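You operate a simulated robot arm through the tools that you are given. There is no shell and no other tool. Be economical: measure what you need, move in short steps, check, and stop when the job is done.

The job below is to be done with a simulated two-armed robot. You get a single attempt, and the scene is never put back.

Task
Fetch the white tub from the ledge of the hopper desk and set it on the top of the filter cabinet. Put the grey rag on the top of the steel table away on the top of the steel cabinet by the railing. Take the small tray on the top of the steel table and put it away on the second tray shelf from the bottom. Shut the table drawer. Put the carton from the top of the steel cabinet by the railing on the flat pack there. Stack the green block from the top of the small cabinet on top of the blue block. Push the out-end steel drawer shut. Put the yellow tub on the shelf under the pipe table. Do these in any order. Set down upright: white tub, carton, yellow tub.

The check looks at the end state, three seconds after you hand in, the way a careful person would. Anything else that was tipped, shoved, dropped, spilled or broken makes it a failure.

Robot
Two 7-joint arms with two-finger parallel grippers on one trunk, on a base that drives. Base frame: it is fixed to the floor where the robot stands at the start and does not move with it; the origin is under the middle of the robot, x ahead of it, y to its left, z up. Units: mm, rad, N and s.
The left shoulder is at the start at [30, 119, 985], the right one opposite. With the tool pointing down near the work surface each hand reaches from about 100 to 620 mm from the robot's upright axis, wherever it stands, measured 20 degrees to its own side. Places, roughly: block [-2500, -1000, 1000]; carton [-2500, -4250, 1000]; flat pack [-2750, -4000, 1000]; grey rag (10x8x3 cm) [1600, -4400, 800]; out-end steel drawer [3800, 3100, 300]; second tray shelf [-400, -1400, 700]; shelf under the pipe table (89x24 cm) [-400, 3820, 360]; small tray [1250, -4250, 750]; table drawer [1500, -4100, 700]; top of the filter cabinet [-1200, 3900, 1100]; top of the steel cabinet by the railing [-2500, -4100, 900]; white tub (7x12x9 cm) [600, -200, 800]; yellow tub (7x12x9 cm) [4100, 3000, 600]. Payload 3.43 kg a hand.
The tool frame of a hand sits at the grasp point between the pads (the TCP): z along the fingers, y along the line on which they close. The tips reach 30 mm beyond it. The gripper opens to 94 mm. The fingers are 28 mm wide and 10 mm thick; the gripper's body (50 by 96 mm) begins 55 mm behind the TCP.
Orientation is told as [roll, pitch, yaw] about the base's x, y, z axes, in that order, counted from this pose: with the fingers straight down and closing along the base's y, the tool's x points along the base's -x, its y along +y and its z along -z.

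Tools
- The arms move only by the tool play_rows. It takes "left_motion", "right_motion" or both (then of equal length, played together; a hand with none holds still); each is a list that holds one entry, the list of rows, each a list of 7 numbers: the shift along the tool's x, y, z in mm, then the turn, a rotation vector about the tool's x, y, z in degrees, then the gripper command, from -1 (shut) to 1 (fully open), values between in proportion. In form: [[[x, y, z, rx, ry, rz, jaw], ...]]. A call has 1 to 20 rows; each row is the pose to reach, as a shift and turn from the pose commanded when the call began, along the tool's axes at that moment. Rows are played at 5 a second. More than 50 mm and 0.15 rad between two rows, or a gripper value outside its range, and nothing of the call is played. A pose out of reach is approached as far as the arm can. The call stops where the force on the tool passes 40 N (or 10 N more than at its start, if that is more) or the arm is blocked; 0.2 s more then pass. The fingers move at their own pace (about 72 mm/s each) and stop on an object; they squeeze with about 33 N. The grip force told is the motor's: it shows also when the fingers shut on nothing. Time passes only in rows, and 0.2 s behind the last, so rows that repeat a pose let the fingers close. The reply holds the time, the measured pose of the TCP, the force on the tool along the base axes, the opening and the grip force, in the units named above and with some noise, with the torque about the TCP (base axes, N m) and any sound that the robot's microphone picked up.
- Cameras (640 x 400 px; columns grow to the right, rows downward): "scene" is now at [36.3, -11.5, 1678.2]; the picture's right is [-0.19, -0.98, 0.00], its down [-0.84, 0.16, -0.52] and it looks along [0.52, -0.10, -0.85] (base axes); focal length 264 px, centre (320, 200). "left" rides on the left gripper at [76, -14, -103] in its tool frame; the picture's right is [0.18, 0.98, 0.00], its down [-0.75, 0.14, -0.64] and it looks along [-0.63, 0.12, 0.77] (tool axes); focal length 243 px, centre (320, 200). "right" rides on the right gripper at [76, 14, -103] in its tool frame; the picture's right is [-0.18, 0.98, 0.00], its down [-0.75, -0.14, -0.64] and it looks along [-0.63, -0.12, 0.77] (tool axes); focal length 243 px, centre (320, 200). There is no depth. A picture from a camera that has moved, and an enlarged one, comes with that camera's place and axes in the base frame and with its lens.
- capture(camera): a new picture of that camera. No time passes.
- lift_body(by): slides the trunk up (or, below 0, down) by that many mm; the arms and the scene camera ride with it, the base frame stays. It gives what a move gives, with no picture.
- steer(legs): drives the robot by 1 to 6 legs, each [ahead, turn to the left] in mm and rad, along the robot's own axes; the way and the turn of a leg run together, so that a leg with both is an arc; at most 1500 mm and 3.142 rad a leg. The arms and the cameras ride along, it lands a little off, and it stops where it bumps. It gives what a move gives.
- aim_head(pan, tilt): turns the head with the scene camera to pan (to the left, within 2.496 rad either way) and tilt (down, from -0.506 to 1.204), counted from straight ahead of the robot. It gives what a move gives.
- enlarge(camera, box): a new picture of the part [left, top, right, bottom] of that camera's present view, enlarged. No time passes.
- close_job(): hands the job in; it is judged then, once.

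Work in short steps. Places have to be worked out from the pictures, the camera data and where the tool is seen: move nearer, look again, correct. Check each grasp and each placing, and mend what went wrong. You have 207 turns and 202 pictures in all, those below and enlarged ones among them. Open the grippers and draw the arms clear of the work before you hand the job in, unless the task says otherwise; then end with one line.

The tools are called after "Request:" as name(argument=value, ...) on one line, values as JSON. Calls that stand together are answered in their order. play_rows: Moves the arms, as the interface text tells. Its arguments: {"type":"object","properties":{"left_motion":{"type":"array"},"right_motion":{"type":"array"}},"required":[]} The other tools are called the same way: lift_body (by) slides the trunk up or down; steer (legs) drives the base; aim_head (pan, tilt) turns the head that bears the scene camera; capture (camera) takes a picture; enlarge (camera, box) takes an enlarged picture of a part of a camera's view; close_job () hands the job in.

At the start:

```text
time: 0.0
left_eef_pos: [428.5, 35.9, 997.3]
left_tool_rot: [0.0, -0.001, -0.001]
left_ft_force: [0.0, 0.8, 0.7]
left_wrist_torque: [0.01, 0.01, 0.01]
left_width: 94.0
left_gripper_force: 0.1
right_eef_pos: [319.6, -286.7, 1027.6]
right_tool_rot: [-0.001, 0.0, -0.001]
right_ft_force: [0.5, 0.1, 1.2]
right_wrist_torque: [-0.02, 0.0, 0.01]
right_width: 93.9
right_gripper_force: 0.1
trunk travel left (down, up): [-250.0, 160.0]
robot x, y, heading: [-0.4, 0.7, -0.007]
head pan, tilt: [-0.188, 1.018]
```

scene: 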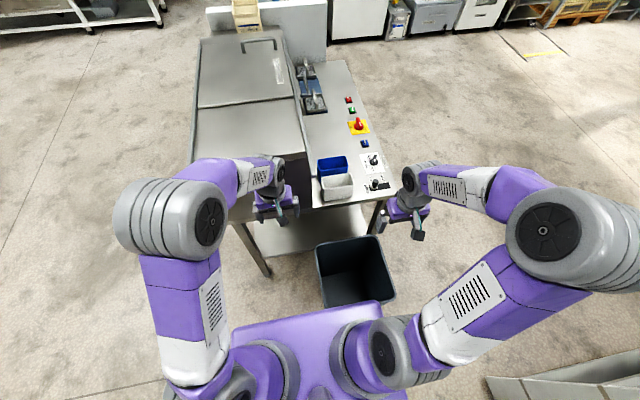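
right: 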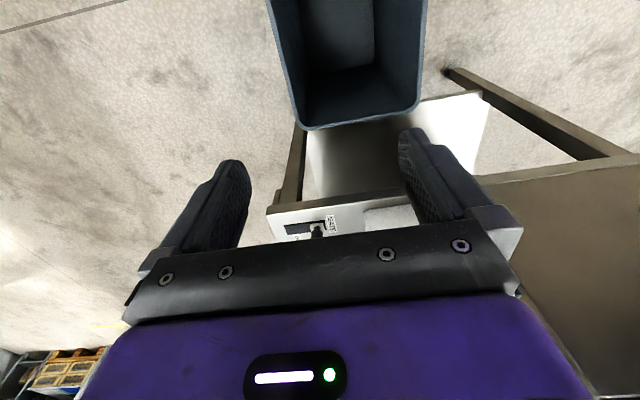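
left: 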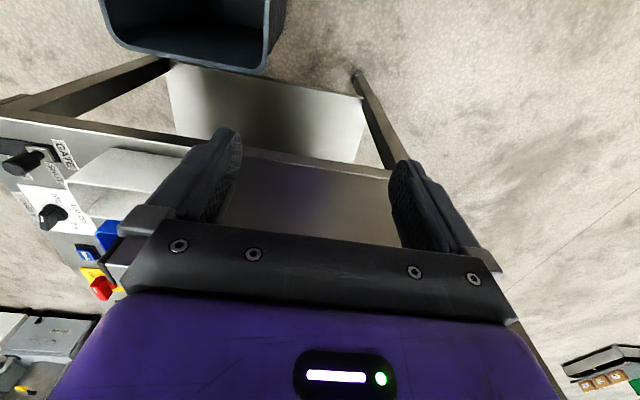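

The white tub sits at the near end of the desk ledge, with a blue tub right behind it and a bin on the floor in front. I enlarge the view to measure.

Request:
enlarge(camera="scene", box=[240, 120, 440, 245])

```text
3.20 times, centred on (340, 182) of scene
camera zoom: at [36.3, -11.5, 1678.2], right [-0.19, -0.98, 0.0], down [-0.84, 0.16, -0.52], along [0.52, -0.1, -0.85], focal length 846 px, centre (256, 256)
```

zoom: 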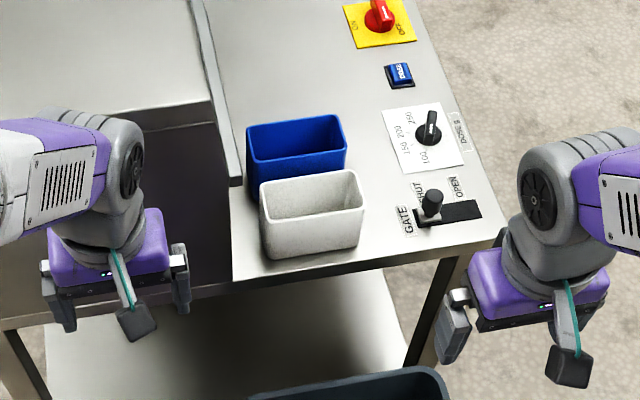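

The tub is about 120 mm along y, too wide to span, and the blue tub sits tight behind it. I'll pinch its near wall, so I move the right hand above it and turn the closing axis to x.

Request:
play_rows(right_motion=[[[-18, 8, 4, 0, 0, -7.5, 1], [-36, 16, 8, 0, 0, -15, 1], [-54, 24, 12, 0, 0, -22.5, 1], [-72, 32, 16, 0, 0, -30, 1], [-90, 40, 20, 0, 0, -37.5, 1], [-108, 48, 24, 0, 0, -45, 1], [-126, 56, 28, 0, 0, -52.5, 1], [-144, 64, 32, 0, 0, -60, 1], [-162, 72, 36, 0, 0, -67.5, 1], [-180, 80, 40, 0, 0, -75, 1], [-198, 86, 44, 0, 0, -82.5, 1], [-210, 86, 50, 0, 0, -90, 1]]])

Request:
capture(camera="right")

Request:
capture(camera="scene")

```text
time: 2.6
left_eef_pos: [429.5, 38.3, 997.1]
left_tool_rot: [0.0, 0.0, -0.001]
left_ft_force: [-0.1, 0.8, 0.3]
left_wrist_torque: [-0.01, 0.04, 0.0]
left_width: 94.5
left_gripper_force: 0.0
right_eef_pos: [531.1, -203.0, 977.8]
right_tool_rot: [0.0, -0.001, 1.574]
right_ft_force: [0.2, 0.2, 0.4]
right_wrist_torque: [-0.02, 0.0, 0.03]
right_width: 94.1
right_gripper_force: 0.2
trunk travel left (down, up): [-250.0, 160.0]
robot x, y, heading: [-0.2, -1.6, 0.002]
head pan, tilt: [-0.188, 1.018]
```

```text
197 pictures are left
camera right: at [516.8, -277.2, 1079.9], right [-0.98, 0.18, 0.0], down [0.14, 0.75, 0.64], along [0.12, 0.63, -0.77], focal length 243 px, centre (320, 200)
```

right: 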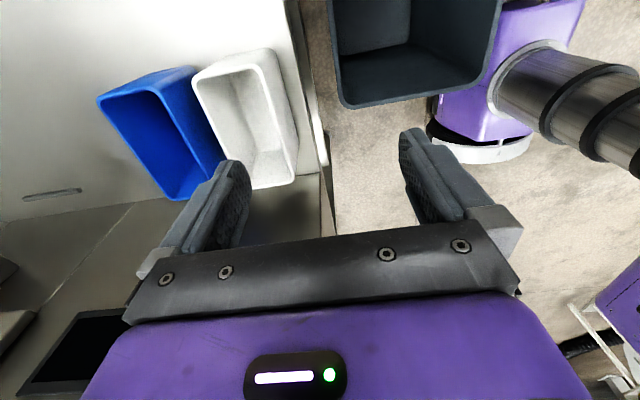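

```text
196 pictures are left
camera scene: at [36.8, -11.7, 1678.2], right [-0.19, -0.98, 0.0], down [-0.84, 0.16, -0.52], along [0.52, -0.1, -0.85], focal length 264 px, centre (320, 200)
```

scene: 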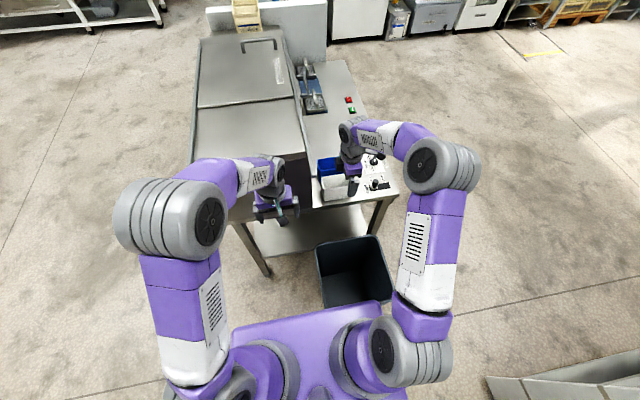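

The tub is in view ahead of the fingers; I enlarge to read its rim.

Request:
enlarge(camera="right", box=[80, 20, 360, 195])

```text
2.29 times, centred on (220, 108) of right
camera zoom: at [516.8, -277.2, 1079.9], right [-0.98, 0.18, 0.0], down [0.14, 0.75, 0.64], along [0.12, 0.63, -0.77], focal length 555 px, centre (549, 411)
```

zoom: 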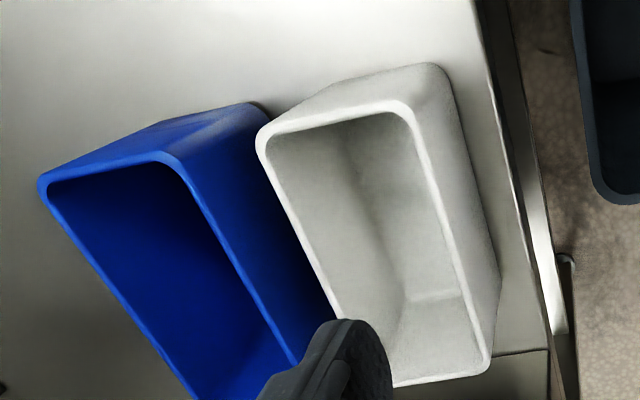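

Estimated rim: near wall x≈578, y centre ≈ −177, rim z≈835. I narrow the jaws to ~50 mm, move over the near wall and come down to just above the rim, then look.

Request:
play_rows(right_motion=[[[-9, -16, 20, 0, 0, 0, 0.1], [-18, -32, 50, 0, 0, 0, 0.1], [-26, -49, 75, 0, 0, 0, 0.1], [-26, -49, 88, 0, 0, 0, 0.1]]])

Request:
capture(camera="right")

Request:
enlarge(camera="scene", box=[290, 110, 410, 220])

```text
time: 3.6
left_eef_pos: [426.8, 37.1, 996.7]
left_tool_rot: [-0.002, -0.003, -0.001]
left_ft_force: [-0.6, 0.2, 0.3]
left_wrist_torque: [-0.02, 0.0, -0.02]
left_width: 94.2
left_gripper_force: 0.0
right_eef_pos: [578.0, -172.1, 889.7]
right_tool_rot: [-0.001, 0.0, 1.572]
right_ft_force: [-0.1, 0.4, 0.7]
right_wrist_torque: [0.02, -0.02, 0.0]
right_width: 51.7
right_gripper_force: 0.1
trunk travel left (down, up): [-250.0, 160.0]
robot x, y, heading: [0.7, 0.7, 0.002]
head pan, tilt: [-0.188, 1.018]
```

```text
194 pictures are left
camera right: at [563.9, -248.9, 991.3], right [-0.98, 0.18, 0.0], down [0.14, 0.75, 0.64], along [0.12, 0.63, -0.77], focal length 243 px, centre (320, 200)
```

right: 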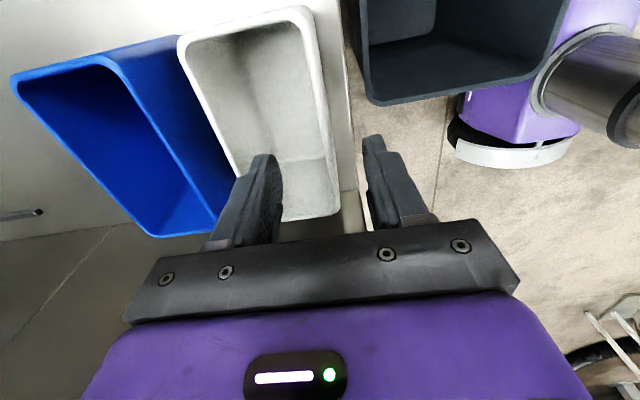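

```text
3.64 times, centred on (350, 165) of scene
camera zoom: at [35.9, -11.7, 1678.3], right [-0.19, -0.98, 0.0], down [-0.84, 0.16, -0.53], along [0.52, -0.1, -0.85], focal length 961 px, centre (211, 327)
```

zoom: 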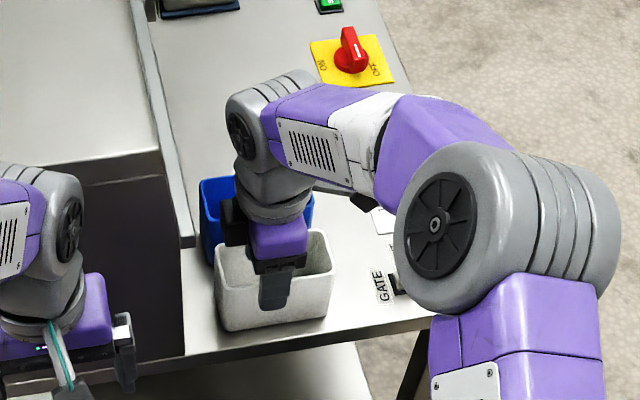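

Refined: rim z≈850, near wall x≈575. I lower the fingers astride the near wall in small steps, then close.

Request:
play_rows(right_motion=[[[8, 3, 20, 0, 0, 0, 0.1], [8, 3, 40, 0, 0, 0, 0.1], [8, 3, 62, 0, 0, 0, 0.1], [8, 3, 62, 0, 0, 0, -1], [8, 3, 62, 0, 0, 0, -1], [8, 3, 62, 0, 0, 0, -1], [8, 3, 62, 0, 0, 0, -1]]])

Request:
capture(camera="right")

```text
time: 5.2
left_eef_pos: [427.7, 36.7, 996.3]
left_tool_rot: [-0.001, 0.0, 0.001]
left_ft_force: [-0.1, 0.8, 0.5]
left_wrist_torque: [-0.04, 0.01, 0.02]
left_width: 94.1
left_gripper_force: 0.0
right_eef_pos: [576.5, -183.5, 826.7]
right_tool_rot: [0.0, -0.001, 1.571]
right_ft_force: [-0.3, -0.9, 0.2]
right_wrist_torque: [-0.09, 0.02, 0.0]
right_width: 7.6
right_gripper_force: 33.4
trunk travel left (down, up): [-250.0, 160.0]
robot x, y, heading: [1.5, 1.1, -0.001]
head pan, tilt: [-0.188, 1.018]
```

```text
192 pictures are left
camera right: at [561.8, -258.6, 929.6], right [-0.98, 0.18, 0.0], down [0.14, 0.75, 0.64], along [0.12, 0.63, -0.77], focal length 243 px, centre (320, 200)
```

right: 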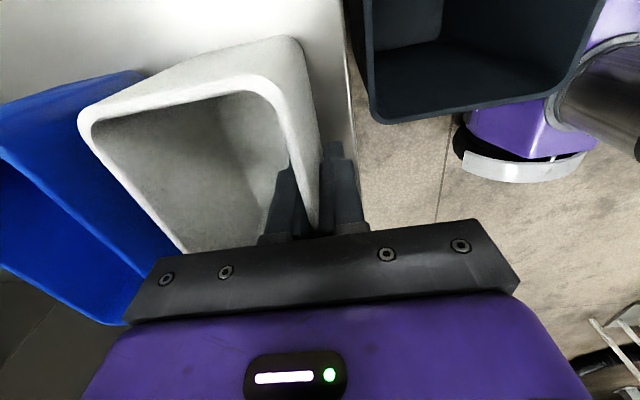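

Wall gripped (7.6 mm, 33 N). I lift straight up and draw the hand back, raising the left hand a bit in the meantime is not needed.

Request:
play_rows(right_motion=[[[0, 0, -30, 0, 0, 0, -1], [0, 0, -70, 0, 0, 0, -1], [0, 0, -110, 0, 0, 0, -1], [0, 0, -150, 0, 0, 0, -1], [20, 40, -150, 0, 0, 0, -1], [40, 80, -150, 0, 0, 0, -1], [50, 120, -150, 0, 0, 0, -1], [60, 160, -150, 0, 0, 0, -1], [60, 200, -150, 0, 0, 0, -1]]])

Request:
aim_head(pan=0.7, tilt=0.35)

Request:
capture(camera="scene")

Request:
capture(camera="right")

```text
time: 7.2
left_eef_pos: [426.7, 37.4, 997.9]
left_tool_rot: [0.0, -0.001, 0.001]
left_ft_force: [0.1, -0.7, 0.4]
left_wrist_torque: [0.01, 0.01, 0.02]
left_width: 93.7
left_gripper_force: 0.2
right_eef_pos: [376.2, -243.8, 978.3]
right_tool_rot: [0.0, 0.0, 1.571]
right_ft_force: [0.1, 0.4, -1.3]
right_wrist_torque: [0.0, 0.02, -0.01]
right_width: 7.8
right_gripper_force: 32.5
trunk travel left (down, up): [-250.0, 160.0]
robot x, y, heading: [-1.2, -0.4, -0.002]
head pan, tilt: [-0.188, 1.018]
```

```text
time: 8.4
left_eef_pos: [427.6, 37.3, 998.0]
left_tool_rot: [-0.001, 0.0, 0.0]
left_ft_force: [-0.8, -0.5, -0.7]
left_wrist_torque: [-0.02, 0.01, 0.01]
left_width: 94.3
left_gripper_force: 0.0
right_eef_pos: [376.9, -242.7, 978.6]
right_tool_rot: [-0.001, -0.002, 1.571]
right_ft_force: [-0.2, 0.3, -0.8]
right_wrist_torque: [0.0, 0.02, 0.01]
right_width: 7.8
right_gripper_force: 33.6
trunk travel left (down, up): [-250.0, 160.0]
robot x, y, heading: [-0.8, 1.9, 0.002]
head pan, tilt: [0.7, 0.351]
```

```text
191 pictures are left
camera scene: at [40.4, 61.2, 1734.2], right [0.64, -0.77, 0.0], down [-0.26, -0.22, -0.94], along [0.72, 0.6, -0.34], focal length 264 px, centre (320, 200)
```

scene: 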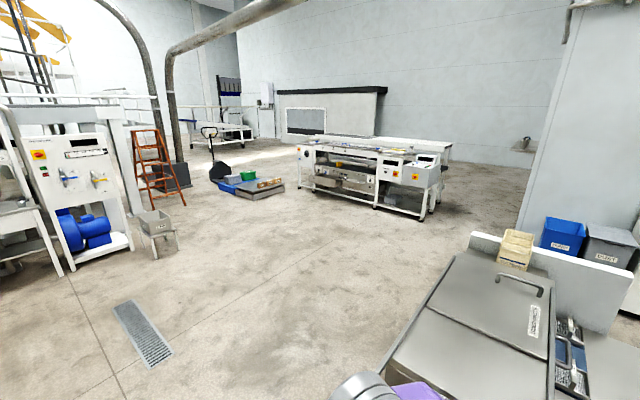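

```text
190 pictures are left
camera right: at [363.2, -319.6, 1081.8], right [-0.98, 0.18, 0.0], down [0.14, 0.75, 0.64], along [0.12, 0.63, -0.77], focal length 243 px, centre (320, 200)
```

right: 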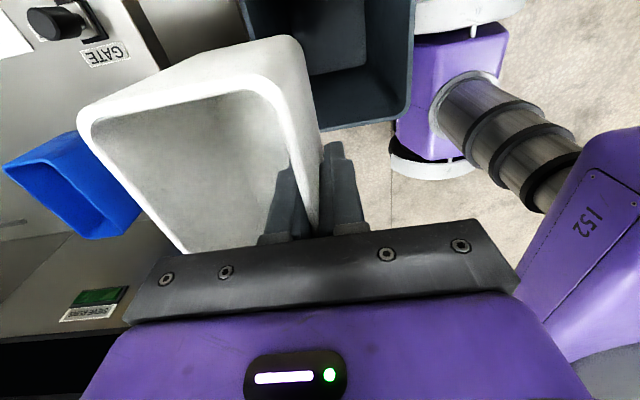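

I have the tub. I zoom toward the pipe machine area where the steel drawer and yellow tub should be.

Request:
enlarge(camera="scene", box=[200, 115, 460, 230])

Request:
aim_head(pan=1.75, tilt=0.35)

Request:
capture(camera="scene")

```text
2.46 times, centred on (330, 172) of scene
camera zoom: at [40.4, 61.2, 1734.2], right [0.64, -0.77, 0.0], down [-0.26, -0.22, -0.94], along [0.72, 0.6, -0.34], focal length 651 px, centre (295, 268)
```

zoom: 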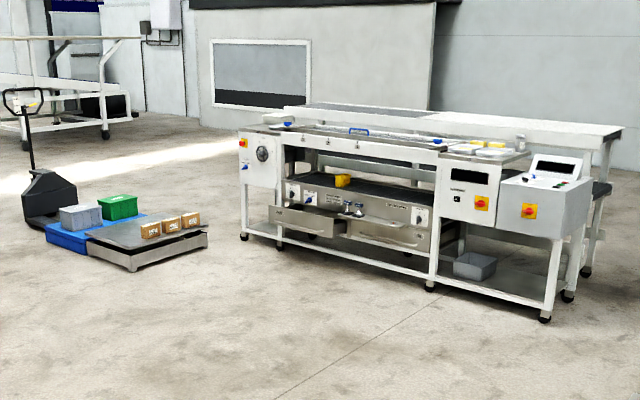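

```text
time: 9.7
left_eef_pos: [428.5, 36.9, 997.7]
left_tool_rot: [0.0, 0.001, 0.0]
left_ft_force: [-0.1, 0.2, -0.4]
left_wrist_torque: [-0.04, 0.01, 0.0]
left_width: 93.9
left_gripper_force: 0.0
right_eef_pos: [378.0, -244.3, 978.8]
right_tool_rot: [0.001, 0.0, 1.57]
right_ft_force: [0.6, 0.0, -0.5]
right_wrist_torque: [-0.02, 0.01, 0.0]
right_width: 7.7
right_gripper_force: 32.9
trunk travel left (down, up): [-250.0, 160.0]
robot x, y, heading: [0.1, 0.7, 0.002]
head pan, tilt: [1.751, 0.351]
```

```text
188 pictures are left
camera scene: at [-47.5, 92.9, 1734.3], right [0.98, 0.18, 0.0], down [0.06, -0.34, -0.94], along [-0.17, 0.92, -0.34], focal length 264 px, centre (320, 200)
```

scene: 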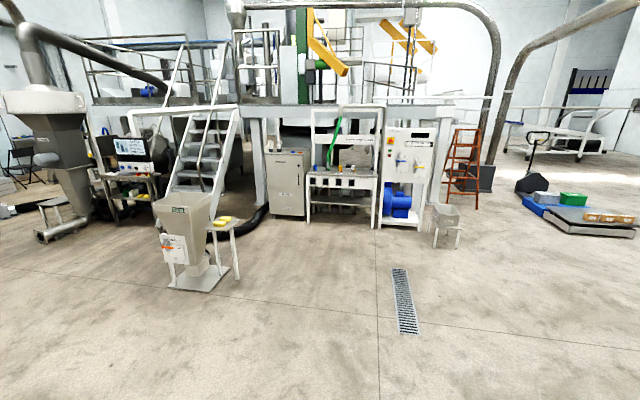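

The machine's front runs along x≈4000 facing me, with the yellow tub inside the opening behind the open drawer. I drive clear of the desk and stop well short of it.

Request:
steer(legs=[[0, 1.57], [1200, 0], [0, -1.077], [1500, 0], [1500, 0], [250, 0]])

Request:
aim_head(pan=-0.45, tilt=0.6)

Request:
capture(camera="scene")

```text
time: 11.9
left_eef_pos: [252.6, 253.5, 997.4]
left_tool_rot: [-0.004, -0.002, 0.631]
left_ft_force: [0.0, -0.1, 0.7]
left_wrist_torque: [-0.03, -0.04, -0.03]
left_width: 94.3
left_gripper_force: 0.1
right_eef_pos: [376.6, -4.1, 980.3]
right_tool_rot: [-0.001, 0.004, 2.2]
right_ft_force: [-0.8, 0.3, -0.7]
right_wrist_torque: [-0.04, -0.03, -0.02]
right_width: 7.7
right_gripper_force: 33.1
trunk travel left (down, up): [-250.0, 160.0]
robot x, y, heading: [-86.5, 1.9, 0.54]
head pan, tilt: [1.751, 0.351]
stopped in leg 1: the robot was blocked; the commanded pose is now the measured one
```

```text
time: 13.9
left_eef_pos: [256.3, 251.6, 997.6]
left_tool_rot: [-0.003, 0.001, 0.628]
left_ft_force: [-0.2, 0.3, -0.1]
left_wrist_torque: [-0.01, 0.01, 0.0]
left_width: 94.0
left_gripper_force: 0.0
right_eef_pos: [379.1, -5.4, 978.5]
right_tool_rot: [0.001, 0.0, 2.2]
right_ft_force: [1.0, -0.5, -0.7]
right_wrist_torque: [0.0, 0.03, 0.01]
right_width: 7.6
right_gripper_force: 32.9
trunk travel left (down, up): [-250.0, 160.0]
robot x, y, heading: [-89.5, -2.3, 0.539]
head pan, tilt: [-0.45, 0.6]
```

```text
187 pictures are left
camera scene: at [-25.9, -6.4, 1711.5], right [0.09, -1.0, 0.0], down [-0.56, -0.05, -0.83], along [0.82, 0.07, -0.56], focal length 264 px, centre (320, 200)
```

scene: 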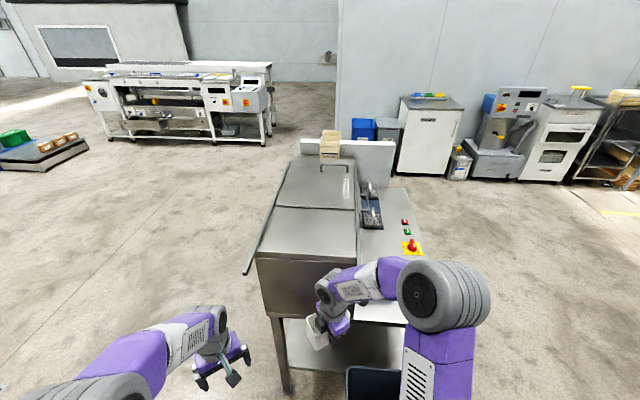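

The turn was blocked and the base got displaced back. I look down to see what was touched before moving on.

Request:
aim_head(pan=-0.6, tilt=1.1)

Request:
capture(camera="scene")

Request:
capture(camera="right")

```text
time: 14.9
left_eef_pos: [256.1, 251.4, 998.0]
left_tool_rot: [-0.002, 0.001, 0.627]
left_ft_force: [-0.3, -0.6, -0.3]
left_wrist_torque: [-0.01, 0.0, 0.05]
left_width: 93.9
left_gripper_force: 0.1
right_eef_pos: [379.8, -5.6, 979.7]
right_tool_rot: [0.003, -0.001, 2.199]
right_ft_force: [-0.4, -0.5, -0.4]
right_wrist_torque: [-0.03, 0.01, 0.0]
right_width: 7.7
right_gripper_force: 33.0
trunk travel left (down, up): [-250.0, 160.0]
robot x, y, heading: [-86.5, -2.5, 0.537]
head pan, tilt: [-0.6, 1.1]
```

```text
186 pictures are left
camera scene: at [-50.9, -18.2, 1672.9], right [-0.06, -1.0, 0.0], down [-0.89, 0.06, -0.45], along [0.45, -0.03, -0.89], focal length 264 px, centre (320, 200)
```

scene: 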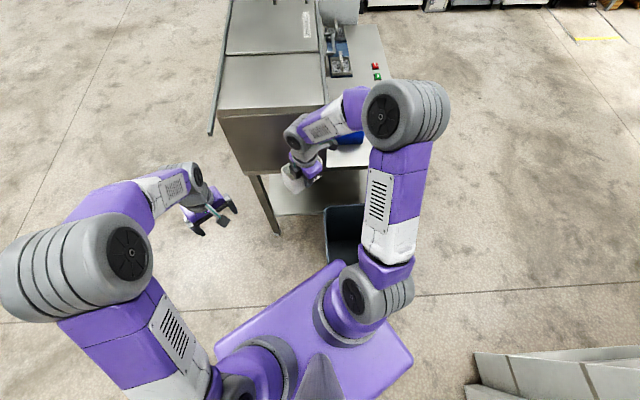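

```text
185 pictures are left
camera right: at [413.5, -75.2, 1081.2], right [-0.9, -0.43, 0.0], down [-0.33, 0.69, 0.64], along [-0.28, 0.58, -0.77], focal length 243 px, centre (320, 200)
```

right: 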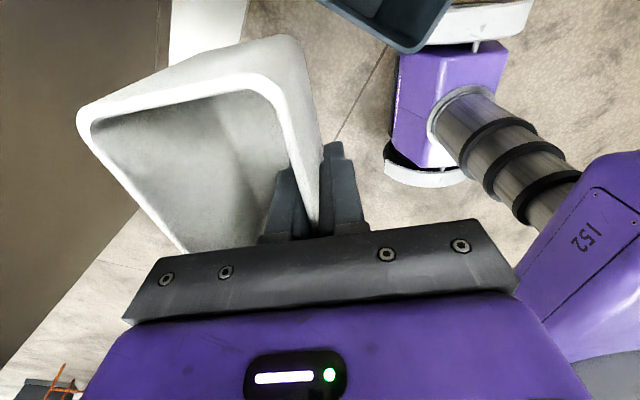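

The tub and bin look undisturbed; the base corner just touched the bin. I back away first, then turn and go.

Request:
steer(legs=[[-250, 0], [0, 1.03], [1330, 0], [0, -1.1], [1500, 0], [1500, 0]])

Request:
aim_head(pan=-0.3, tilt=0.5)

Request:
capture(camera="scene")

```text
time: 42.6
left_eef_pos: [2790.8, 2814.1, 997.4]
left_tool_rot: [-0.003, -0.001, 0.588]
left_ft_force: [-0.6, 0.1, -0.5]
left_wrist_torque: [0.02, 0.03, -0.01]
left_width: 93.9
left_gripper_force: 0.0
right_eef_pos: [2904.1, 2552.2, 978.1]
right_tool_rot: [0.001, 0.0, 2.159]
right_ft_force: [-0.4, -0.2, -0.5]
right_wrist_torque: [-0.02, 0.02, -0.01]
right_width: 7.9
right_gripper_force: 32.9
trunk travel left (down, up): [-250.0, 160.0]
robot x, y, heading: [2435.5, 2575.4, 0.499]
head pan, tilt: [-0.6, 1.1]
```

```text
time: 43.6
left_eef_pos: [2791.0, 2814.3, 998.1]
left_tool_rot: [-0.001, 0.0, 0.587]
left_ft_force: [0.0, -0.2, 0.6]
left_wrist_torque: [-0.01, -0.05, 0.01]
left_width: 94.1
left_gripper_force: 0.1
right_eef_pos: [2904.2, 2551.7, 978.3]
right_tool_rot: [0.002, 0.001, 2.16]
right_ft_force: [0.9, 0.7, -1.0]
right_wrist_torque: [0.0, 0.03, 0.0]
right_width: 7.6
right_gripper_force: 32.8
trunk travel left (down, up): [-250.0, 160.0]
robot x, y, heading: [2440.5, 2572.5, 0.499]
head pan, tilt: [-0.3, 0.499]
```

```text
184 pictures are left
camera scene: at [2499.2, 2580.6, 1720.5], right [0.2, -0.98, 0.0], down [-0.47, -0.09, -0.88], along [0.86, 0.17, -0.48], focal length 264 px, centre (320, 200)
```

scene: 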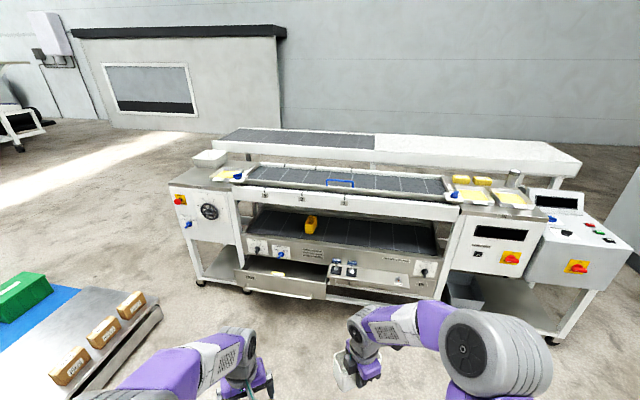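

I'm near the machine; enlarging the tub and drawers.

Request:
enlarge(camera="scene", box=[190, 150, 470, 325])

```text
2.29 times, centred on (330, 238) of scene
camera zoom: at [2499.2, 2580.6, 1720.5], right [0.2, -0.98, 0.0], down [-0.47, -0.09, -0.88], along [0.86, 0.17, -0.48], focal length 604 px, centre (297, 114)
```

zoom: 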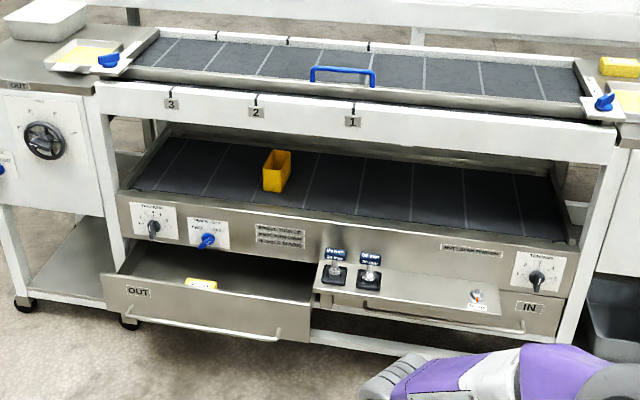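

The OUT drawer is open to x≈3740 (y 2800–3430); the yellow tub stands on the lower belt at about (4050, 2970), base z≈560, narrow end towards me. Shut the drawer first: I pull in the right hand with the white tub, drive up and square to the machine.

Request:
play_rows(right_motion=[[[10, 40, -20, 0, 0, 0, -1], [20, 80, -40, 0, 0, 0, -1], [30, 120, -60, 0, 0, 0, -1], [40, 140, -80, 0, 0, 0, -1]]])

Request:
steer(legs=[[750, 0], [0, -0.5]])

Request:
lift_body(by=-230)

Request:
aim_head(pan=0.15, tilt=0.75)

Request:
capture(camera="scene")

```text
time: 44.6
left_eef_pos: [2790.0, 2813.8, 996.7]
left_tool_rot: [-0.002, -0.002, 0.588]
left_ft_force: [0.4, 0.3, -0.8]
left_wrist_torque: [-0.02, 0.01, -0.01]
left_width: 94.2
left_gripper_force: 0.0
right_eef_pos: [2805.4, 2441.4, 1062.2]
right_tool_rot: [0.002, -0.001, 2.162]
right_ft_force: [-0.8, 0.7, -1.4]
right_wrist_torque: [-0.02, 0.0, 0.0]
right_width: 7.9
right_gripper_force: 33.8
trunk travel left (down, up): [-250.0, 160.0]
robot x, y, heading: [2437.9, 2578.6, 0.499]
head pan, tilt: [-0.3, 0.499]
```

```text
time: 50.0
left_eef_pos: [3508.3, 2958.9, 997.3]
left_tool_rot: [-0.003, 0.0, 0.079]
left_ft_force: [-1.7, 0.4, 0.4]
left_wrist_torque: [0.0, -0.01, 0.02]
left_width: 94.0
left_gripper_force: 0.1
right_eef_pos: [3341.0, 2627.5, 1061.5]
right_tool_rot: [0.001, -0.001, 1.65]
right_ft_force: [0.2, 0.0, -0.4]
right_wrist_torque: [0.0, 0.04, -0.03]
right_width: 7.6
right_gripper_force: 33.4
trunk travel left (down, up): [-250.0, 160.0]
robot x, y, heading: [3084.0, 2929.0, -0.007]
head pan, tilt: [-0.3, 0.499]
```

```text
time: 52.5
left_eef_pos: [3509.2, 2960.1, 767.5]
left_tool_rot: [-0.004, -0.001, 0.082]
left_ft_force: [0.3, 0.4, 0.5]
left_wrist_torque: [0.0, -0.01, 0.01]
left_width: 93.8
left_gripper_force: 0.0
right_eef_pos: [3340.8, 2628.9, 832.6]
right_tool_rot: [0.002, -0.001, 1.652]
right_ft_force: [-0.5, 0.5, -0.7]
right_wrist_torque: [-0.03, 0.04, 0.01]
right_width: 7.8
right_gripper_force: 33.2
trunk travel left (down, up): [-20.0, 390.0]
robot x, y, heading: [3084.8, 2929.4, -0.011]
head pan, tilt: [-0.3, 0.499]
```

```text
time: 53.4
left_eef_pos: [3508.5, 2962.1, 766.6]
left_tool_rot: [-0.002, 0.0, 0.08]
left_ft_force: [-0.3, -0.2, 0.8]
left_wrist_torque: [0.01, 0.02, 0.02]
left_width: 93.9
left_gripper_force: 0.0
right_eef_pos: [3341.4, 2627.3, 831.8]
right_tool_rot: [0.003, 0.001, 1.65]
right_ft_force: [0.2, -0.4, -1.2]
right_wrist_torque: [0.01, 0.04, -0.01]
right_width: 8.0
right_gripper_force: 33.0
trunk travel left (down, up): [-20.0, 390.0]
robot x, y, heading: [3088.1, 2928.9, -0.014]
head pan, tilt: [0.15, 0.75]
```

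```text
182 pictures are left
camera scene: at [3135.3, 2938.5, 1468.7], right [0.14, -0.99, 0.0], down [-0.68, -0.09, -0.73], along [0.72, 0.1, -0.68], focal length 264 px, centre (320, 200)
```

scene: 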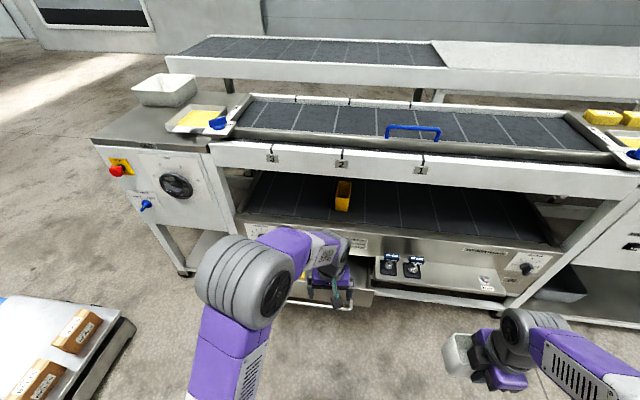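

I pitch the left hand's fingers 45° forward, close it, and bring it low in front of the drawer face, then look with its camera.

Request:
play_rows(left_motion=[[[-7, 14, 42, 0, -5.6, 0.5, -1], [-15, 28, 84, 0, -11.2, 1, -1], [-22, 42, 126, 0, -16.8, 1.6, -1], [-30, 56, 168, 0, -22.5, 2.2, -1], [-37, 70, 210, 0, -28, 2.8, -1], [-45, 84, 252, 0, -33.7, 3.4, -1], [-52, 98, 294, 0, -39.4, 4, -1], [-60, 113, 337, 0, -45, 4.6, -1]]])

Request:
capture(camera="left")

Request:
capture(camera="scene")

```text
time: 55.2
left_eef_pos: [3560.4, 3079.7, 430.9]
left_tool_rot: [0.042, -0.787, -0.023]
left_ft_force: [0.7, 0.4, 0.5]
left_wrist_torque: [0.0, -0.05, 0.02]
left_width: 0.0
left_gripper_force: 33.0
right_eef_pos: [3341.1, 2629.4, 832.4]
right_tool_rot: [0.002, 0.0, 1.65]
right_ft_force: [-0.1, -0.1, -0.9]
right_wrist_torque: [-0.03, -0.01, 0.0]
right_width: 7.6
right_gripper_force: 33.2
trunk travel left (down, up): [-20.0, 390.0]
robot x, y, heading: [3084.3, 2923.9, -0.008]
head pan, tilt: [0.15, 0.75]
```

```text
181 pictures are left
camera left: at [3434.3, 3063.5, 449.2], right [-0.14, 0.99, -0.1], down [0.08, 0.11, 0.99], along [0.99, 0.13, -0.09], focal length 243 px, centre (320, 200)
```

left: 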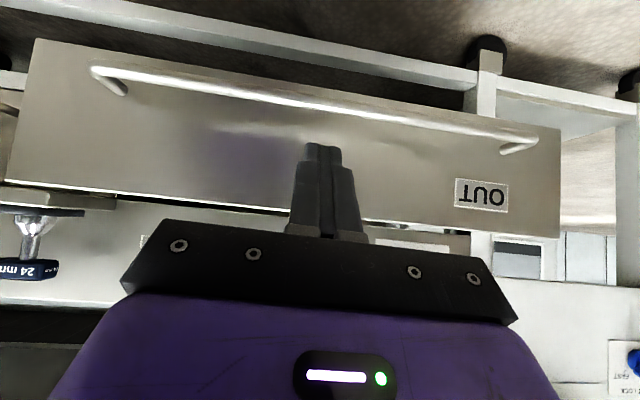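

```text
180 pictures are left
camera scene: at [3135.4, 2938.9, 1468.6], right [0.14, -0.99, 0.0], down [-0.68, -0.1, -0.73], along [0.72, 0.1, -0.68], focal length 264 px, centre (320, 200)
```

scene: 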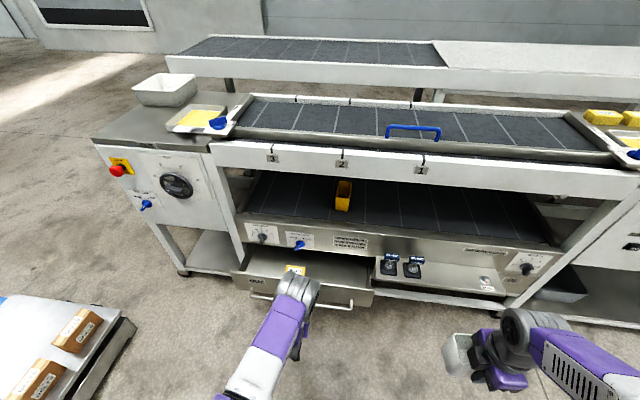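

Face spans z≈280–438; the fingertips at z≈410 are right for pushing between top edge and handle. I retract the hand a bit, drive 230 mm closer, then push by arm.

Request:
play_rows(left_motion=[[[32, 0, -32, 0, 0, 0, -1], [64, 0, -64, 0, 0, 0, -1], [95, 0, -95, 0, 0, 0, -1]]])

Request:
steer(legs=[[230, 0]])

Request:
capture(camera="left")

```text
time: 56.0
left_eef_pos: [3426.2, 3081.0, 430.9]
left_tool_rot: [0.042, -0.787, -0.022]
left_ft_force: [0.1, 0.0, -0.2]
left_wrist_torque: [0.0, 0.0, -0.01]
left_width: 0.0
left_gripper_force: 33.1
right_eef_pos: [3340.6, 2627.9, 832.5]
right_tool_rot: [0.002, 0.0, 1.651]
right_ft_force: [1.0, 0.0, -0.5]
right_wrist_torque: [-0.01, 0.02, -0.03]
right_width: 7.9
right_gripper_force: 32.8
trunk travel left (down, up): [-20.0, 390.0]
robot x, y, heading: [3083.3, 2926.2, -0.013]
head pan, tilt: [0.15, 0.75]
```

```text
time: 57.7
left_eef_pos: [3657.6, 3080.7, 431.4]
left_tool_rot: [0.042, -0.783, -0.014]
left_ft_force: [-1.9, 0.1, 0.5]
left_wrist_torque: [-0.01, 0.0, 0.03]
left_width: 0.0
left_gripper_force: 33.2
right_eef_pos: [3574.1, 2628.8, 831.7]
right_tool_rot: [0.003, 0.0, 1.656]
right_ft_force: [0.4, -0.2, -1.1]
right_wrist_torque: [0.05, 0.01, 0.0]
right_width: 7.7
right_gripper_force: 33.0
trunk travel left (down, up): [-20.0, 390.0]
robot x, y, heading: [3315.1, 2926.0, -0.003]
head pan, tilt: [0.15, 0.75]
```

```text
179 pictures are left
camera left: at [3533.0, 3064.0, 449.3], right [-0.14, 0.98, -0.1], down [0.08, 0.11, 0.99], along [0.99, 0.13, -0.09], focal length 243 px, centre (320, 200)
```

left: 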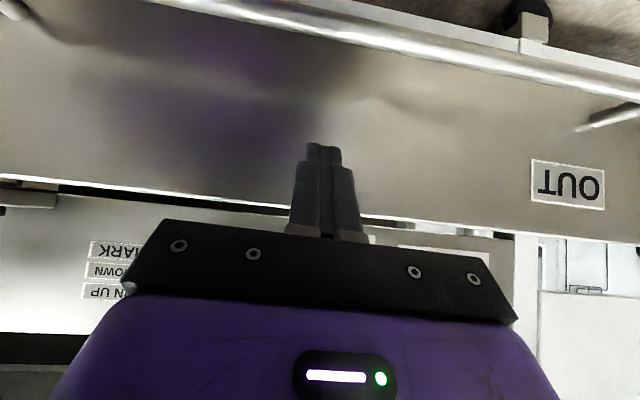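

Fingertips now just before the face. Push straight ahead along +x.

Request:
play_rows(left_motion=[[[-14, 0, 14, 0, 0, 0, -1], [-28, 0, 28, 0, 0, 0, -1], [-42, 0, 42, 0, 0, 0, -1], [-53, 0, 53, 0, 0, 0, -1], [-64, 0, 64, 0, 0, 0, -1], [-75, 0, 75, 0, 0, 0, -1], [-86, 0, 86, 0, 0, 0, -1], [-97, 0, 97, 0, 0, 0, -1], [-108, 0, 108, 0, 0, 0, -1], [-119, 0, 119, 0, 0, 0, -1], [-130, 0, 130, 0, 0, 0, -1], [-141, 0, 141, 0, 0, 0, -1], [-152, 0, 152, 0, 0, 0, -1], [-163, 0, 163, 0, 0, 0, -1]]])

Request:
capture(camera="left")

Request:
capture(camera="scene")

```text
time: 60.3
left_eef_pos: [3842.6, 3082.2, 425.8]
left_tool_rot: [0.04, -0.764, -0.013]
left_ft_force: [-2.5, -0.5, -0.8]
left_wrist_torque: [0.04, -0.14, -0.06]
left_width: 0.0
left_gripper_force: 32.9
right_eef_pos: [3573.5, 2628.4, 832.1]
right_tool_rot: [0.0, 0.0, 1.659]
right_ft_force: [0.4, 0.5, -0.4]
right_wrist_torque: [0.0, 0.02, 0.03]
right_width: 7.3
right_gripper_force: 32.8
trunk travel left (down, up): [-20.0, 390.0]
robot x, y, heading: [3314.8, 2922.7, -0.007]
head pan, tilt: [0.15, 0.75]
stopped in row 12 (left hand): the force on the tool passed its limit at 82 N (the readings are from after the stop); the commanded pose is now the measured one
```

```text
178 pictures are left
camera left: at [3717.6, 3065.0, 447.2], right [-0.15, 0.98, -0.1], down [0.1, 0.12, 0.99], along [0.98, 0.13, -0.11], focal length 243 px, centre (320, 200)
```

left: 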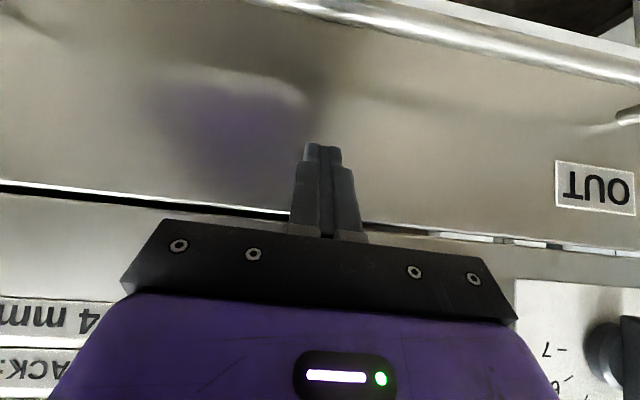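

```text
177 pictures are left
camera scene: at [3366.9, 2937.2, 1468.6], right [0.15, -0.99, 0.0], down [-0.67, -0.1, -0.73], along [0.72, 0.11, -0.68], focal length 264 px, centre (320, 200)
```

scene: 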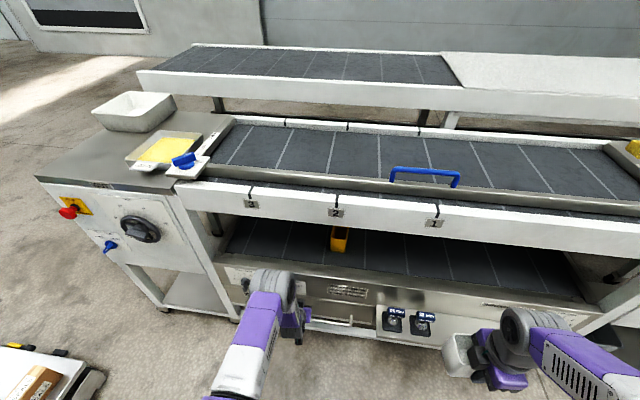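

It hit a hard stop (82 N) with the face at x≈3867. I withdraw and check whether it's flush.

Request:
play_rows(left_motion=[[[30, 0, -30, 0, 0, 0, -1], [60, 0, -60, 0, 0, 0, -1], [95, 0, -95, 0, 0, 0, -1], [95, 60, -95, 0, 0, 0, -1], [95, 110, -95, 0, 0, 0, -1]]])

Request:
aim_head(pan=0.15, tilt=0.9)

Request:
enlarge(camera="scene", box=[160, 130, 480, 330])

Request:
capture(camera="left")

```text
refused: row 4 steps farther than a row can; nothing moved
```

```text
time: 61.0
left_eef_pos: [3842.4, 3080.6, 426.2]
left_tool_rot: [0.038, -0.764, -0.011]
left_ft_force: [-8.1, 0.0, 0.4]
left_wrist_torque: [-0.08, 0.07, -0.04]
left_width: 0.2
left_gripper_force: 32.8
right_eef_pos: [3575.1, 2628.6, 831.3]
right_tool_rot: [0.001, 0.001, 1.658]
right_ft_force: [1.4, 0.6, -1.6]
right_wrist_torque: [0.03, 0.0, 0.01]
right_width: 7.8
right_gripper_force: 33.3
trunk travel left (down, up): [-20.0, 390.0]
robot x, y, heading: [3313.2, 2924.2, -0.004]
head pan, tilt: [0.15, 0.901]
```

```text
2.00 times, centred on (320, 230) of scene
camera zoom: at [3359.1, 2936.1, 1456.7], right [0.15, -0.99, 0.0], down [-0.77, -0.11, -0.62], along [0.62, 0.09, -0.78], focal length 529 px, centre (320, 140)
```

zoom: 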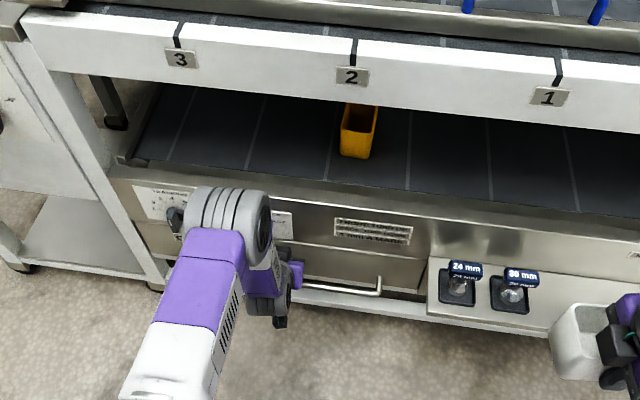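

```text
175 pictures are left
camera left: at [3717.6, 3065.1, 447.0], right [-0.15, 0.98, -0.1], down [0.1, 0.12, 0.99], along [0.98, 0.13, -0.11], focal length 243 px, centre (320, 200)
```

left: 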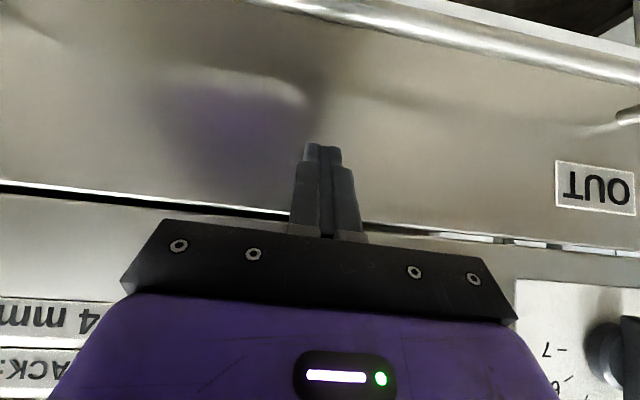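

Drawer is flush with the panel. I zoom into the yellow tub to get its shape, and raise the left hand clear after.

Request:
enlarge(camera="scene", box=[300, 165, 380, 215])

Request:
play_rows(left_motion=[[[30, 0, -30, 0, 0, 0, -1], [60, 0, -60, 0, 0, 0, -1], [90, 0, -90, 0, 0, 0, -1], [90, -25, -125, 0, 0, 0, 0], [65, -50, -150, 0, 0, 0, 1], [30, -75, -170, 0, 0, 0, 1], [0, -100, -195, 0, 0, 0, 1]]])

Request:
capture(camera="left")

```text
8.00 times, centred on (340, 190) of scene
camera zoom: at [3359.1, 2936.1, 1456.7], right [0.15, -0.99, 0.0], down [-0.77, -0.11, -0.62], along [0.62, 0.09, -0.78], focal length 2115 px, centre (160, 280)
```

zoom: 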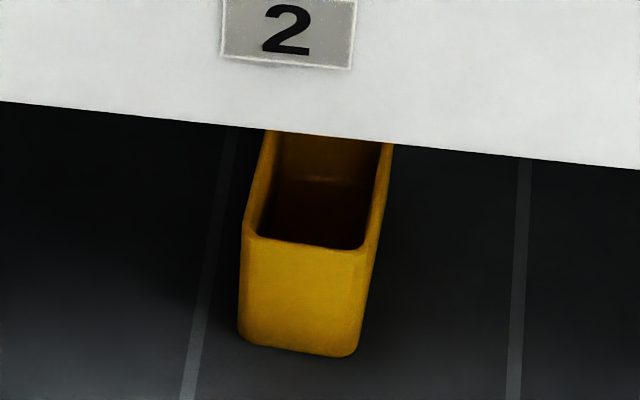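

```text
time: 62.6
left_eef_pos: [3706.7, 2973.9, 565.4]
left_tool_rot: [0.04, -0.764, -0.016]
left_ft_force: [-0.1, 0.9, -1.2]
left_wrist_torque: [0.03, 0.01, 0.0]
left_width: 94.0
left_gripper_force: 0.0
right_eef_pos: [3574.1, 2628.2, 832.3]
right_tool_rot: [0.002, 0.001, 1.658]
right_ft_force: [-0.3, 0.1, -0.4]
right_wrist_torque: [-0.02, 0.03, 0.01]
right_width: 7.8
right_gripper_force: 33.2
trunk travel left (down, up): [-20.0, 390.0]
robot x, y, heading: [3315.3, 2922.7, -0.002]
head pan, tilt: [0.15, 0.901]
```

```text
173 pictures are left
camera left: at [3580.5, 2957.7, 586.0], right [-0.15, 0.98, -0.1], down [0.1, 0.11, 0.99], along [0.98, 0.14, -0.11], focal length 243 px, centre (320, 200)
```

left: 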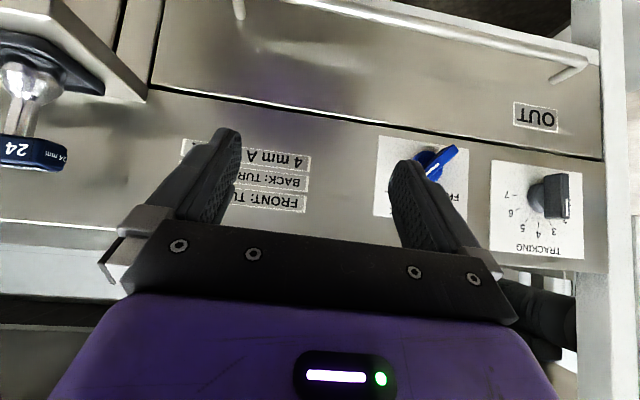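

The tub's narrow (≈62 mm) end faces me: near rim at x≈4040, y≈2961, rim z≈650. I raise the left hand, drive 180 mm nearer, and look through its camera.

Request:
play_rows(left_motion=[[[-25, -4, -25, 0, 0, 0, 1], [-50, -8, -50, 0, 0, 0, 1], [-78, -12, -78, 0, 0, 0, 1]]])

Request:
steer(legs=[[180, 0]])

Request:
capture(camera="left")

Request:
capture(camera="scene")

```text
time: 63.4
left_eef_pos: [3710.5, 2963.4, 674.2]
left_tool_rot: [0.038, -0.766, -0.011]
left_ft_force: [0.7, 0.2, -0.2]
left_wrist_torque: [0.01, 0.0, 0.0]
left_width: 94.1
left_gripper_force: 0.0
right_eef_pos: [3573.7, 2628.5, 832.8]
right_tool_rot: [0.002, 0.0, 1.658]
right_ft_force: [0.6, 0.6, -0.8]
right_wrist_torque: [-0.01, 0.03, 0.03]
right_width: 7.8
right_gripper_force: 33.0
trunk travel left (down, up): [-20.0, 390.0]
robot x, y, heading: [3317.9, 2922.3, 0.002]
head pan, tilt: [0.15, 0.901]
```

```text
time: 64.9
left_eef_pos: [3891.6, 2962.6, 673.2]
left_tool_rot: [0.038, -0.767, -0.015]
left_ft_force: [-0.3, -0.6, -0.7]
left_wrist_torque: [0.02, 0.0, 0.0]
left_width: 94.0
left_gripper_force: 0.1
right_eef_pos: [3754.4, 2627.7, 831.1]
right_tool_rot: [0.0, 0.0, 1.656]
right_ft_force: [0.4, 0.2, -0.8]
right_wrist_torque: [-0.03, 0.01, 0.0]
right_width: 7.5
right_gripper_force: 33.2
trunk travel left (down, up): [-20.0, 390.0]
robot x, y, heading: [3493.6, 2924.1, -0.01]
head pan, tilt: [0.15, 0.901]
```

```text
172 pictures are left
camera left: at [3765.9, 2945.2, 694.3], right [-0.15, 0.98, -0.1], down [0.1, 0.11, 0.99], along [0.98, 0.13, -0.11], focal length 243 px, centre (320, 200)
```

left: 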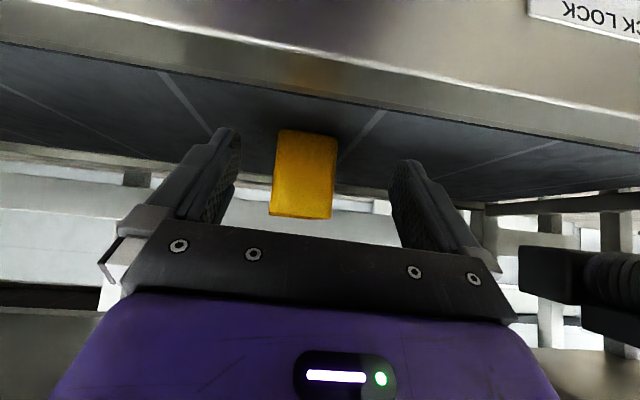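

```text
171 pictures are left
camera scene: at [3539.9, 2935.4, 1456.7], right [0.15, -0.99, 0.0], down [-0.78, -0.11, -0.62], along [0.61, 0.09, -0.78], focal length 264 px, centre (320, 200)
```

scene: 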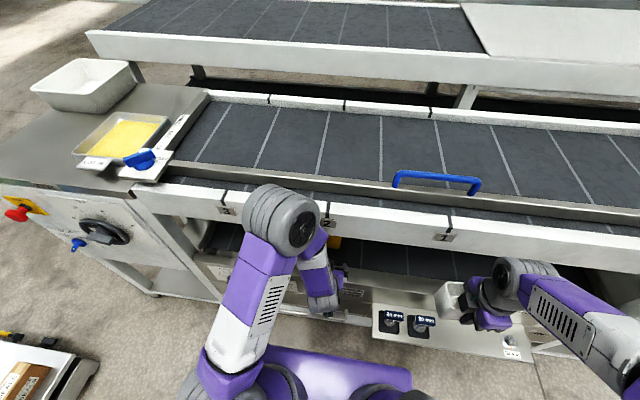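

Now the tub reads: near face x≈4030, y≈2960, z from ≈585 to ≈678. I advance the open fingers around its near end, then close.

Request:
play_rows(left_motion=[[[-20, -2, 28, 0, 0, 0, 1], [-40, -4, 56, 0, 0, 0, 1], [-60, -6, 84, 0, 0, 0, 1], [-80, -7, 112, 0, 0, 0, 1], [-95, -7, 137, 0, 0, 0, 1], [-95, -7, 137, 0, 0, 0, -1], [-95, -7, 137, 0, 0, 0, -1], [-95, -7, 137, 0, 0, 0, -1]]])

Request:
capture(camera="left")

```text
time: 66.9
left_eef_pos: [4000.4, 2960.8, 646.4]
left_tool_rot: [0.05, -0.731, -0.045]
left_ft_force: [-9.5, 5.6, 31.2]
left_wrist_torque: [-0.75, -0.13, -0.4]
left_width: 66.7
left_gripper_force: 33.2
right_eef_pos: [3729.1, 2632.3, 839.1]
right_tool_rot: [-0.02, 0.005, 1.658]
right_ft_force: [-0.3, 0.5, 0.1]
right_wrist_torque: [0.01, -0.01, -0.01]
right_width: 7.9
right_gripper_force: 32.6
trunk travel left (down, up): [-20.0, 390.0]
robot x, y, heading: [3483.8, 2921.0, 0.006]
head pan, tilt: [0.15, 0.901]
stopped in row 8 (left hand): the arm was blocked; the commanded pose is now the measured one
```

```text
170 pictures are left
camera left: at [3874.5, 2946.7, 670.4], right [-0.13, 0.99, -0.09], down [0.13, 0.1, 0.99], along [0.98, 0.11, -0.14], focal length 243 px, centre (320, 200)
```

left: 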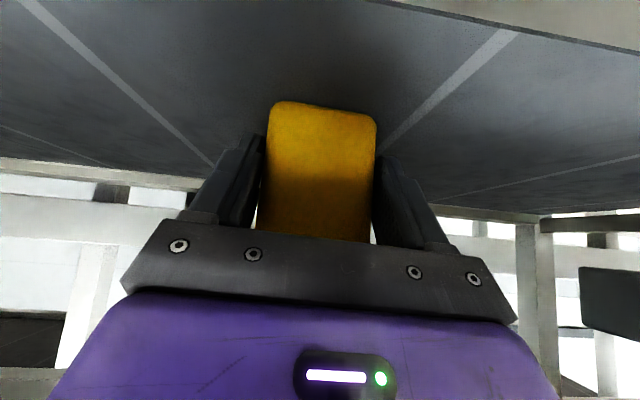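

The grip closed on the tub but the arm got blocked part-way. I look at where it is touching.

Request:
capture(camera="scene")

Request:
capture(camera="right")

```text
169 pictures are left
camera scene: at [3497.4, 2941.7, 1457.5], right [0.15, -0.99, 0.01], down [-0.76, -0.12, -0.64], along [0.63, 0.09, -0.77], focal length 264 px, centre (320, 200)
```

scene: 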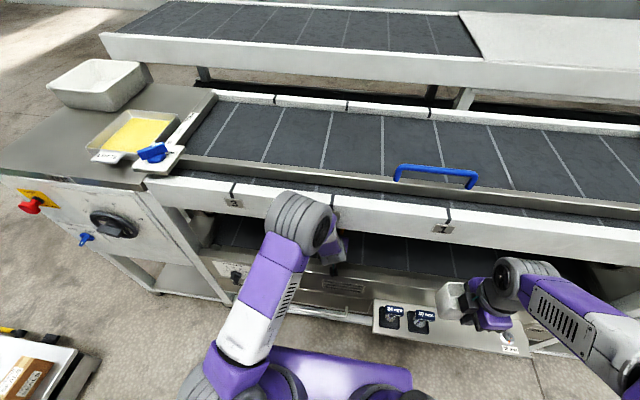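

```text
168 pictures are left
camera right: at [3718.0, 2554.9, 941.7], right [-0.99, 0.1, -0.02], down [0.06, 0.77, 0.64], along [0.08, 0.64, -0.77], focal length 243 px, centre (320, 200)
```

right: 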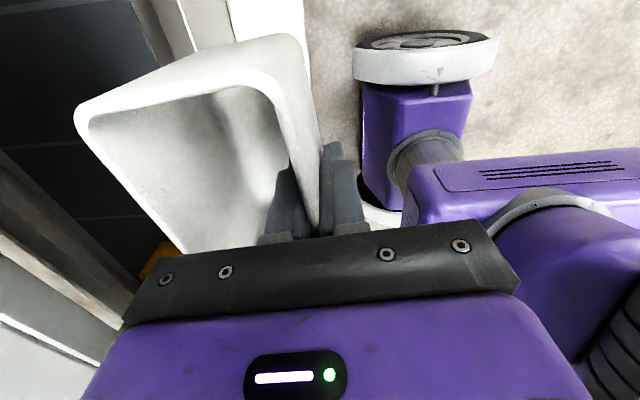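

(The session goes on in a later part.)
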